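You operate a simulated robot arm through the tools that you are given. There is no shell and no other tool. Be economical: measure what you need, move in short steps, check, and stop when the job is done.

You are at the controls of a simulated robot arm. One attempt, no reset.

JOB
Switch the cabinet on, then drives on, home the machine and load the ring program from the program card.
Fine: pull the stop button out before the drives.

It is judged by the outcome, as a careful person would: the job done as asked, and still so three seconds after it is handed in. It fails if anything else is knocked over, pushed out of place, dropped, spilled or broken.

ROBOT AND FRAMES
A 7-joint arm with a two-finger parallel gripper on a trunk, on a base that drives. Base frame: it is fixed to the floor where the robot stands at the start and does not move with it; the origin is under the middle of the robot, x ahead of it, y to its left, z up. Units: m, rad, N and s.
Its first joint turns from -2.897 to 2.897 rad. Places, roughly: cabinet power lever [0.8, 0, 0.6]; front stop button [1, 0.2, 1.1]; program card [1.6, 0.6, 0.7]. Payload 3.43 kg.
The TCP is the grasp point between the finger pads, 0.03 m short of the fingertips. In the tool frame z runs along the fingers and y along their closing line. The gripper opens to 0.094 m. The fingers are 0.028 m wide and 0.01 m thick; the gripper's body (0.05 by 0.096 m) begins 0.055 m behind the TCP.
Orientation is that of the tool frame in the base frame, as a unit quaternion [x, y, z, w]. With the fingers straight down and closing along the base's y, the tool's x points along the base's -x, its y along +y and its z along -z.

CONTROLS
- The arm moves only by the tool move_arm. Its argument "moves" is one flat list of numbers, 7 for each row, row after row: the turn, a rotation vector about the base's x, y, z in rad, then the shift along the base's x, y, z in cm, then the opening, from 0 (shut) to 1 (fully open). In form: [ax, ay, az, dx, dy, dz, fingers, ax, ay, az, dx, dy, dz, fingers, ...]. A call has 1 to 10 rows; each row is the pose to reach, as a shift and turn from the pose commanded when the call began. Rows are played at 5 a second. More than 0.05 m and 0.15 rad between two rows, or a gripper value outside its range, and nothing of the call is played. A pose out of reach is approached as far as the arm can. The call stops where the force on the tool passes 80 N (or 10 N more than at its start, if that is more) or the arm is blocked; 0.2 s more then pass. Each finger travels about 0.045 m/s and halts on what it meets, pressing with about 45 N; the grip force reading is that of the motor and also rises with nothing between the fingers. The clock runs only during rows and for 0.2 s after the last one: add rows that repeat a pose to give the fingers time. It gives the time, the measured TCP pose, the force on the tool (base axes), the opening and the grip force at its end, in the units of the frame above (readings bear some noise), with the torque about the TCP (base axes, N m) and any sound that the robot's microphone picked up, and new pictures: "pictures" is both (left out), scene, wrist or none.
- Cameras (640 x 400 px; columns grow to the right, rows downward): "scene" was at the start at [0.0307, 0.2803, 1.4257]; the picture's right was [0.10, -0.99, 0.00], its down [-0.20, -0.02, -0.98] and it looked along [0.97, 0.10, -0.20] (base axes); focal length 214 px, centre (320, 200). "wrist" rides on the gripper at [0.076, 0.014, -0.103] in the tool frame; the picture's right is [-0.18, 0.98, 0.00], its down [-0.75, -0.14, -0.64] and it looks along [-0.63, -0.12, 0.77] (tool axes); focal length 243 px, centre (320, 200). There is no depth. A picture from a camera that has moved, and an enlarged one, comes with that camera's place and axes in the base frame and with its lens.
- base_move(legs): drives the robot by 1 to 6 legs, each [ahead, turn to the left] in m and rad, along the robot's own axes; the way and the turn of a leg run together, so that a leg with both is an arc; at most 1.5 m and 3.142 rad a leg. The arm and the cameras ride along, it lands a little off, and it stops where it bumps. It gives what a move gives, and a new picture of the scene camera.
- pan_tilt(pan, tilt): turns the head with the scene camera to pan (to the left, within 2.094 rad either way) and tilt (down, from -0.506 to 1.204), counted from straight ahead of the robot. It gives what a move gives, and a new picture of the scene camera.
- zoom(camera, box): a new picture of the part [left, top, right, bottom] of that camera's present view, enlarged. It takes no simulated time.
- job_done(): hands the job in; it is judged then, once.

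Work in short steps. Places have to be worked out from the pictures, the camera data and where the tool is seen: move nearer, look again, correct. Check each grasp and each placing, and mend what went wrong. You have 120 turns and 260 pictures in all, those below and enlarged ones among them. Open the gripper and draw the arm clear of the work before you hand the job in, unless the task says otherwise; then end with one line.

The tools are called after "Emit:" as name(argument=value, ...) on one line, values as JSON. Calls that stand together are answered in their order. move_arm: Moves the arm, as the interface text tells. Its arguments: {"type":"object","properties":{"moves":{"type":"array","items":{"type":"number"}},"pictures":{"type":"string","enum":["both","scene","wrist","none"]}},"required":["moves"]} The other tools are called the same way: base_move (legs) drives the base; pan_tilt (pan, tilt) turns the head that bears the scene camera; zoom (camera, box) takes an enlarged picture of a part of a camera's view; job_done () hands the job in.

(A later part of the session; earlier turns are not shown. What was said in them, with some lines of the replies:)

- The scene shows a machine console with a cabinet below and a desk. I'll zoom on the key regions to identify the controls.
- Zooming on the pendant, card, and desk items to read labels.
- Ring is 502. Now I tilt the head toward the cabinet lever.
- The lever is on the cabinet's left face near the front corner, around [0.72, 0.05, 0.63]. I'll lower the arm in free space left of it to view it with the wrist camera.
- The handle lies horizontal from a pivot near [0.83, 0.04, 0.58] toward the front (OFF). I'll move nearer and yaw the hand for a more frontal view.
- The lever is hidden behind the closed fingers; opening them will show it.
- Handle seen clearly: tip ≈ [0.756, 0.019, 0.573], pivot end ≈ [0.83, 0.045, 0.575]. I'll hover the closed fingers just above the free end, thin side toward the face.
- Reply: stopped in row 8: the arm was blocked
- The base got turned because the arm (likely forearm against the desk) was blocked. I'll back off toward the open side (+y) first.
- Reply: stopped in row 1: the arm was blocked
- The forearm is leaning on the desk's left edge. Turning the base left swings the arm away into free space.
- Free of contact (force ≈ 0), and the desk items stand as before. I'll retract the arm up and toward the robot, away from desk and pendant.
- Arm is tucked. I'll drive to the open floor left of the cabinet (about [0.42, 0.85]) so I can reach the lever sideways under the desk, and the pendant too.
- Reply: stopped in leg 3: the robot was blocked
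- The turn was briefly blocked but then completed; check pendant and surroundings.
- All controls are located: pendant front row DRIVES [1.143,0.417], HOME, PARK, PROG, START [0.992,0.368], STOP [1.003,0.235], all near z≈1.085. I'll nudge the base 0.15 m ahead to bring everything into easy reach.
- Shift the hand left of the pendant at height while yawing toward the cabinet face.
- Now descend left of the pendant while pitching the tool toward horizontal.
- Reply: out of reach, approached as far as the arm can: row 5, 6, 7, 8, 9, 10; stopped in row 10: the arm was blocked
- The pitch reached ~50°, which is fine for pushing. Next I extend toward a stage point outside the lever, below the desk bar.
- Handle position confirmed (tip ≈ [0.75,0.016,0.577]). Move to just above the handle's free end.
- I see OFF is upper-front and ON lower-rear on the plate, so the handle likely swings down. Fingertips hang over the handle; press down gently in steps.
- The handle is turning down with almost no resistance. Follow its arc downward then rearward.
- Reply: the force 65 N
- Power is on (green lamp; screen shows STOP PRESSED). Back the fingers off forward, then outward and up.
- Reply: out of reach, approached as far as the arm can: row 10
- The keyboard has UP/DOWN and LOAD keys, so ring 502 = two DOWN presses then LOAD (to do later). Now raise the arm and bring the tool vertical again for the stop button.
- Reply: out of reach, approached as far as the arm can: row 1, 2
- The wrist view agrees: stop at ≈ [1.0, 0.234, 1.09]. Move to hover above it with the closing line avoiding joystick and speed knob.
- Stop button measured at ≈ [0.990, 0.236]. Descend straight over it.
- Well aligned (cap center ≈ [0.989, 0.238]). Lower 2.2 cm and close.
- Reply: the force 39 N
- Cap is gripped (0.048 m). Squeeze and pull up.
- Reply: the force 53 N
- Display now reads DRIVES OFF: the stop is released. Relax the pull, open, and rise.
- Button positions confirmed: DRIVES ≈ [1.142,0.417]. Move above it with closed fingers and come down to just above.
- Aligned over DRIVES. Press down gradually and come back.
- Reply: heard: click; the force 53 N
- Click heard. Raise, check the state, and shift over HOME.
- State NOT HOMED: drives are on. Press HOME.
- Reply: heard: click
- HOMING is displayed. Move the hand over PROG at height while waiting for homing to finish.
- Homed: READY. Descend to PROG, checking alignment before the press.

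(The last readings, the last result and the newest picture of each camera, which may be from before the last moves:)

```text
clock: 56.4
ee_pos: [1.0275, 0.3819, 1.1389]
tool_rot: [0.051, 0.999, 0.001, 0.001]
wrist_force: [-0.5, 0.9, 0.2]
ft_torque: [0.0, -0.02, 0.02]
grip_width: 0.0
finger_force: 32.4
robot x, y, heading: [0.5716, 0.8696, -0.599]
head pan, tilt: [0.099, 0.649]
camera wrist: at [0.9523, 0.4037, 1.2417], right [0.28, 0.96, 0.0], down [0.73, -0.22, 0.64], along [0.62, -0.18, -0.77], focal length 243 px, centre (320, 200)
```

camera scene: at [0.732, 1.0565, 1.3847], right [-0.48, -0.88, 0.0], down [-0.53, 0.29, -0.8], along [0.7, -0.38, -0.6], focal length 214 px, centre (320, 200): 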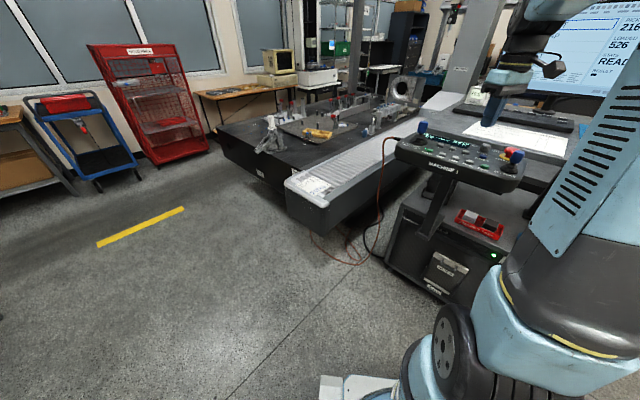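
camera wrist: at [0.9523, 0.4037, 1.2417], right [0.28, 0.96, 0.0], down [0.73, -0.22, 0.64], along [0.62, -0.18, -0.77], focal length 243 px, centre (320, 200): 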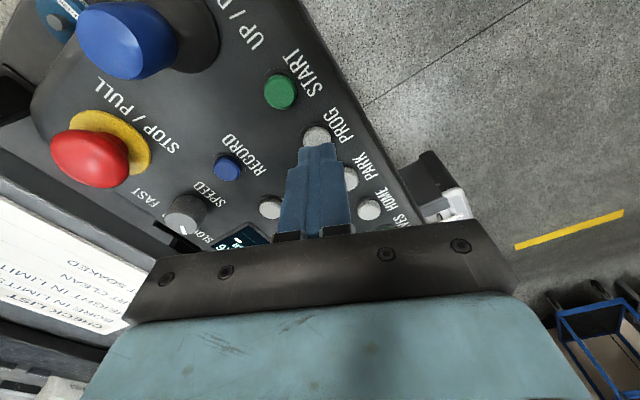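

Emit:
move_arm(moves=[0, 0, 0, 0, 0, -1.8, 0, 0, 0, 0, 0, 0, -2.6, 0, 0, 0, 0, 0, 0, -3, 0, 0, 0, 0, 0, 0, -3, 0, 0, 0, 0, 0, 0, 0, 0, 0, 0, 0, 0, 0, 0, 0], pictures="scene")

Emit:
zoom(camera="scene", box=[390, 110, 490, 180])

Emit:
zoom(camera="scene", box=[480, 0, 640, 100])

```text
clock: 57.8
ee_pos: [1.0271, 0.3809, 1.1405]
tool_rot: [0.051, 0.999, 0.001, 0.001]
wrist_force: [-0.4, 0.8, 0.3]
ft_torque: [-0.01, -0.01, -0.02]
grip_width: 0.0
finger_force: 33.1
robot x, y, heading: [0.5704, 0.8724, -0.599]
head pan, tilt: [0.099, 0.649]
heard: click
camera scene: at [0.732, 1.0565, 1.3847], right [-0.48, -0.88, 0.0], down [-0.53, 0.29, -0.8], along [0.7, -0.38, -0.6], focal length 214 px, centre (320, 200)
```

scene: 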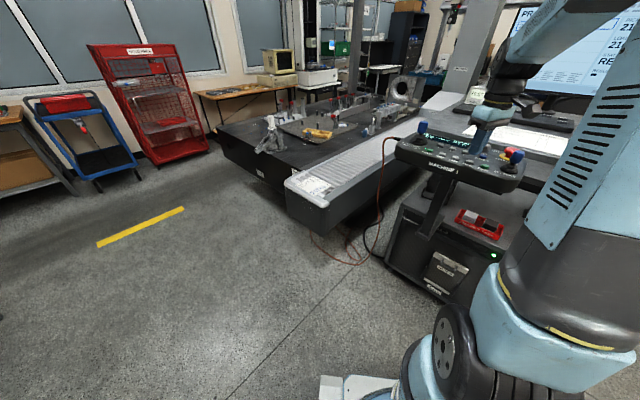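

```text
5.71 times, centred on (440, 145) of scene
camera zoom: at [0.732, 1.0565, 1.3847], right [-0.48, -0.88, 0.0], down [-0.53, 0.29, -0.8], along [0.7, -0.38, -0.6], focal length 1226 px, centre (-366, 514)
```

zoom: 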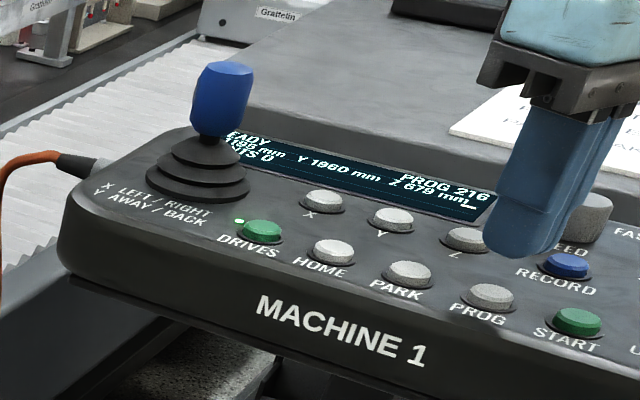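

```text
4.00 times, centred on (560, 50) of scene
camera zoom: at [0.732, 1.0565, 1.3847], right [-0.48, -0.88, 0.0], down [-0.53, 0.29, -0.8], along [0.7, -0.38, -0.6], focal length 858 px, centre (-640, 800)
```

zoom: 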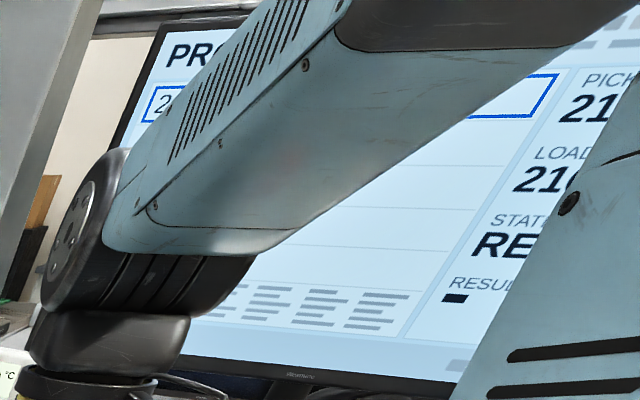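

PROG went 526→216 and LOADED became 216. Press again to see whether it steps through the list.

Emit:
move_arm(moves=[0, 0, 0, 0, 0, -1.8, 0, 0, 0, 0, 0, 0, -2.6, 0, 0, 0, 0, 0, 0, -3, 0, 0, 0, 0, 0, 0, -3, 0, 0, 0, 0, 0, 0, 0, 0, 0, 0, 0, 0, 0, 0, 0], pictures="none")

Emit:
zoom(camera="scene", box=[390, 110, 490, 180])

```text
clock: 59.2
ee_pos: [1.0276, 0.3805, 1.1404]
tool_rot: [0.05, 0.999, 0.001, 0.001]
wrist_force: [-0.1, -0.7, 0.1]
ft_torque: [0.0, 0.0, 0.03]
grip_width: 0.0
finger_force: 32.7
robot x, y, heading: [0.5699, 0.8723, -0.597]
head pan, tilt: [0.099, 0.649]
heard: click
```

```text
5.71 times, centred on (440, 145) of scene
camera zoom: at [0.732, 1.0565, 1.3847], right [-0.48, -0.88, 0.0], down [-0.53, 0.29, -0.8], along [0.7, -0.38, -0.6], focal length 1226 px, centre (-366, 514)
```

zoom: 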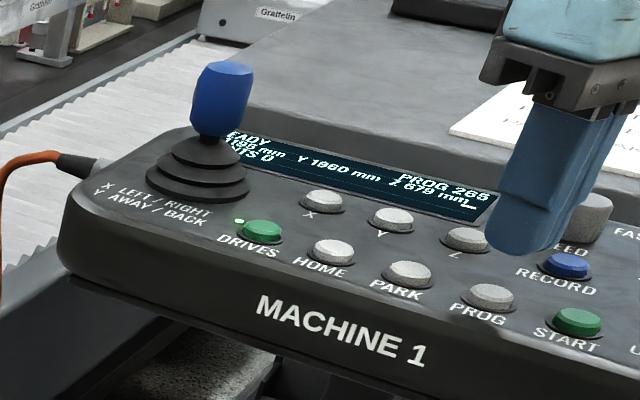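

It steps the list: now 265. One more press gives 502 (RING).

Emit:
move_arm(moves=[0, 0, 0, 0, 0, -1.8, 0, 0, 0, 0, 0, 0, -2.6, 0, 0, 0, 0, 0, 0, -3, 0, 0, 0, 0, 0, 0, -3, 0, 0, 0, 0, 0, 0, 0, 0, 0, 0, 0, 0, 0, 4, 0, 0, 0, 0, 0, 0, 8, 0, 0, 0, 0, 0, 0, 12, 0], pictures="none")

Emit:
zoom(camera="scene", box=[390, 110, 490, 180])

```text
clock: 61.0
ee_pos: [1.0279, 0.3804, 1.2628]
tool_rot: [0.051, 0.999, 0.001, 0.0]
wrist_force: [0.5, 0.1, -0.1]
ft_torque: [0.02, 0.03, -0.01]
grip_width: 0.0001
finger_force: 32.4
robot x, y, heading: [0.5732, 0.8729, -0.597]
head pan, tilt: [0.099, 0.649]
heard: click
```

```text
5.71 times, centred on (440, 145) of scene
camera zoom: at [0.7321, 1.0564, 1.3847], right [-0.48, -0.88, 0.0], down [-0.53, 0.29, -0.8], along [0.7, -0.38, -0.61], focal length 1226 px, centre (-366, 514)
```

zoom: 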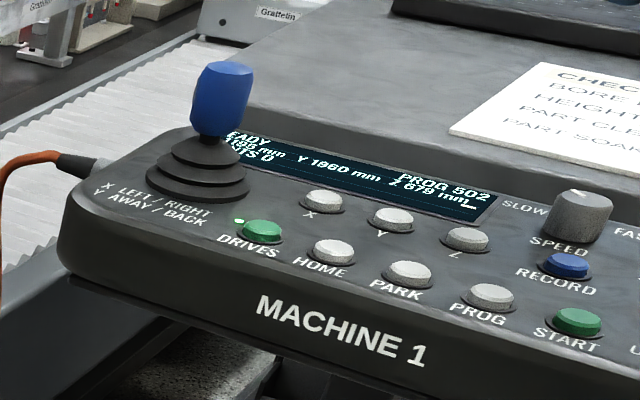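

PROG 502 is loaded. Draw the arm clear, open the gripper, and check the screen and desk.

Emit:
move_arm(moves=[0, 0, 0, -1.5, 3, 1.5, 0.2, 0, 0, 0, -3, 6, 3, 0.4, 0, 0, 0, -5, 10, 5, 0.6, 0, 0, 0, -7, 14, 6, 0.8, 0, 0, 0, -9, 18, 6, 1, 0, 0, 0, -11, 21, 6, 1, 0, 0, 0, -11, 21, 6, 1], pictures="none")

Emit:
pan_tilt(pan=-0.25, tilt=0.5)

```text
clock: 62.6
ee_pos: [0.9169, 0.5934, 1.3218]
tool_rot: [0.05, 0.999, 0.001, 0.001]
wrist_force: [0.4, 0.5, 0.4]
ft_torque: [0.01, -0.02, 0.01]
grip_width: 0.094
finger_force: 0.1
robot x, y, heading: [0.5702, 0.8652, -0.597]
head pan, tilt: [0.099, 0.649]
```

```text
clock: 63.4
ee_pos: [0.9167, 0.5917, 1.3219]
tool_rot: [0.05, 0.999, 0.001, 0.001]
wrist_force: [0.3, -0.4, 0.1]
ft_torque: [-0.01, -0.02, 0.0]
grip_width: 0.0942
finger_force: 0.1
robot x, y, heading: [0.5719, 0.8698, -0.603]
head pan, tilt: [-0.25, 0.499]
camera scene: at [0.7157, 1.0301, 1.3981], right [-0.75, -0.66, 0.0], down [-0.32, 0.36, -0.88], along [0.58, -0.66, -0.48], focal length 214 px, centre (320, 200)
```

scene: 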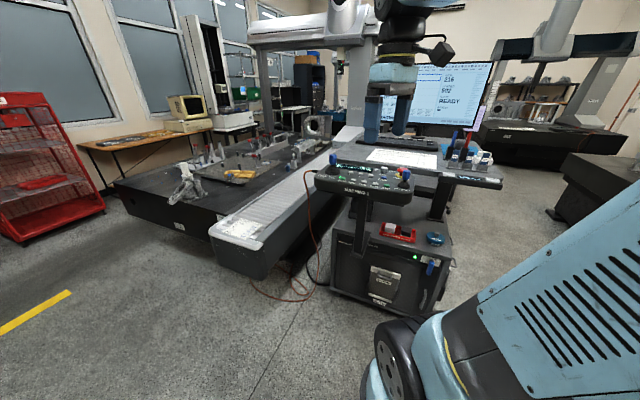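

Emit:
zoom(camera="scene", box=[370, 55, 510, 200])

Emit:
zoom(camera="scene", box=[300, 140, 460, 300])

Emit:
zoom(camera="scene", box=[110, 100, 340, 280])

```text
2.76 times, centred on (440, 128) of scene
camera zoom: at [0.7157, 1.0301, 1.3981], right [-0.75, -0.66, 0.0], down [-0.32, 0.36, -0.88], along [0.58, -0.66, -0.48], focal length 592 px, centre (-11, 400)
```

zoom: 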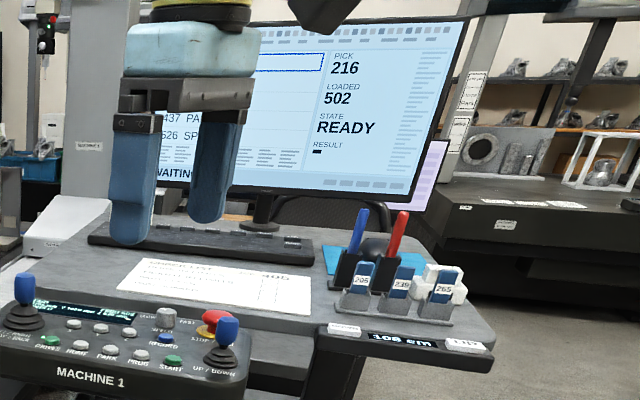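

```text
2.50 times, centred on (380, 220) of scene
camera zoom: at [0.7157, 1.0301, 1.3981], right [-0.75, -0.66, 0.0], down [-0.32, 0.36, -0.88], along [0.58, -0.66, -0.48], focal length 536 px, centre (170, 150)
```

zoom: 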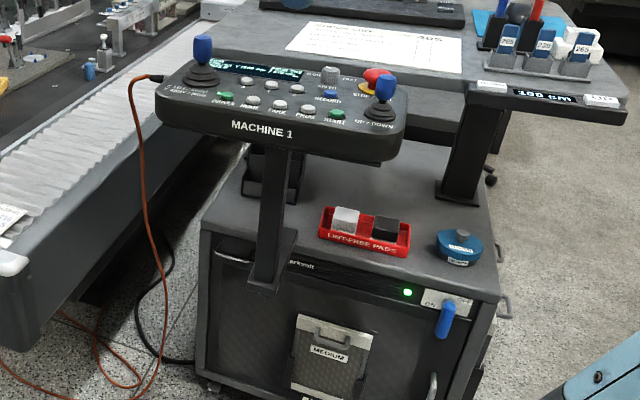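

```text
2.22 times, centred on (225, 190) of scene
camera zoom: at [0.7157, 1.0301, 1.3981], right [-0.75, -0.66, 0.0], down [-0.32, 0.36, -0.88], along [0.58, -0.66, -0.48], focal length 477 px, centre (531, 222)
```

zoom: 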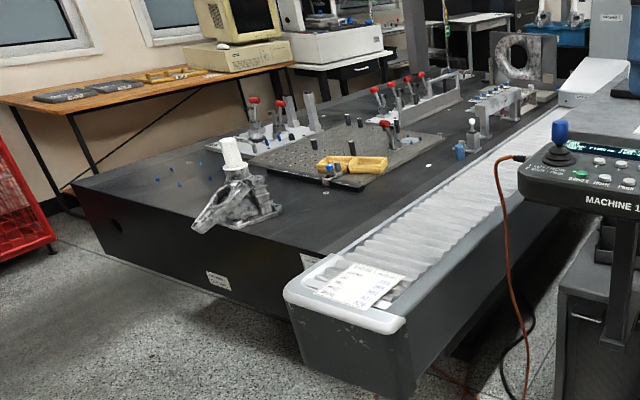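

LOADED 502, READY. I'll verify the desk height display, since the forearm leaned on that bar earlier.

Emit:
zoom(camera="scene", box=[436, 165, 506, 195])

```text
9.14 times, centred on (471, 180) of scene
camera zoom: at [0.7157, 1.0301, 1.3981], right [-0.75, -0.66, 0.0], down [-0.32, 0.36, -0.88], along [0.58, -0.66, -0.48], focal length 1961 px, centre (-1061, 383)
```

zoom: 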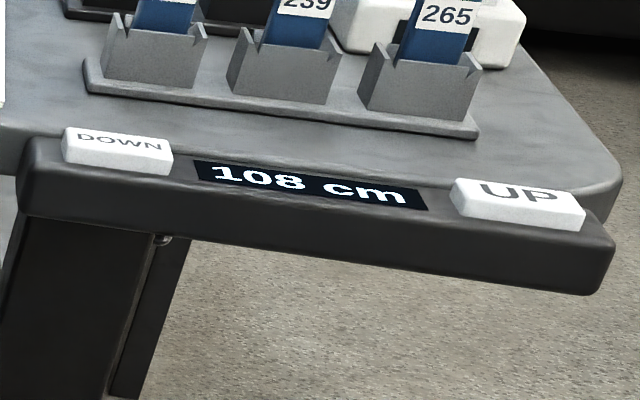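

The desk is still at 108 cm, everything I can see is in place, the gripper is open and the arm is clear. Handing in.

Emit:
job_done()

```text
The job is handed in.
```

The cabinet is on, the stop button was pulled out before the drives went on, the machine is homed (READY), and ring program 502 is loaded; my arm bumped the desk edge once early on, with nothing visibly moved.
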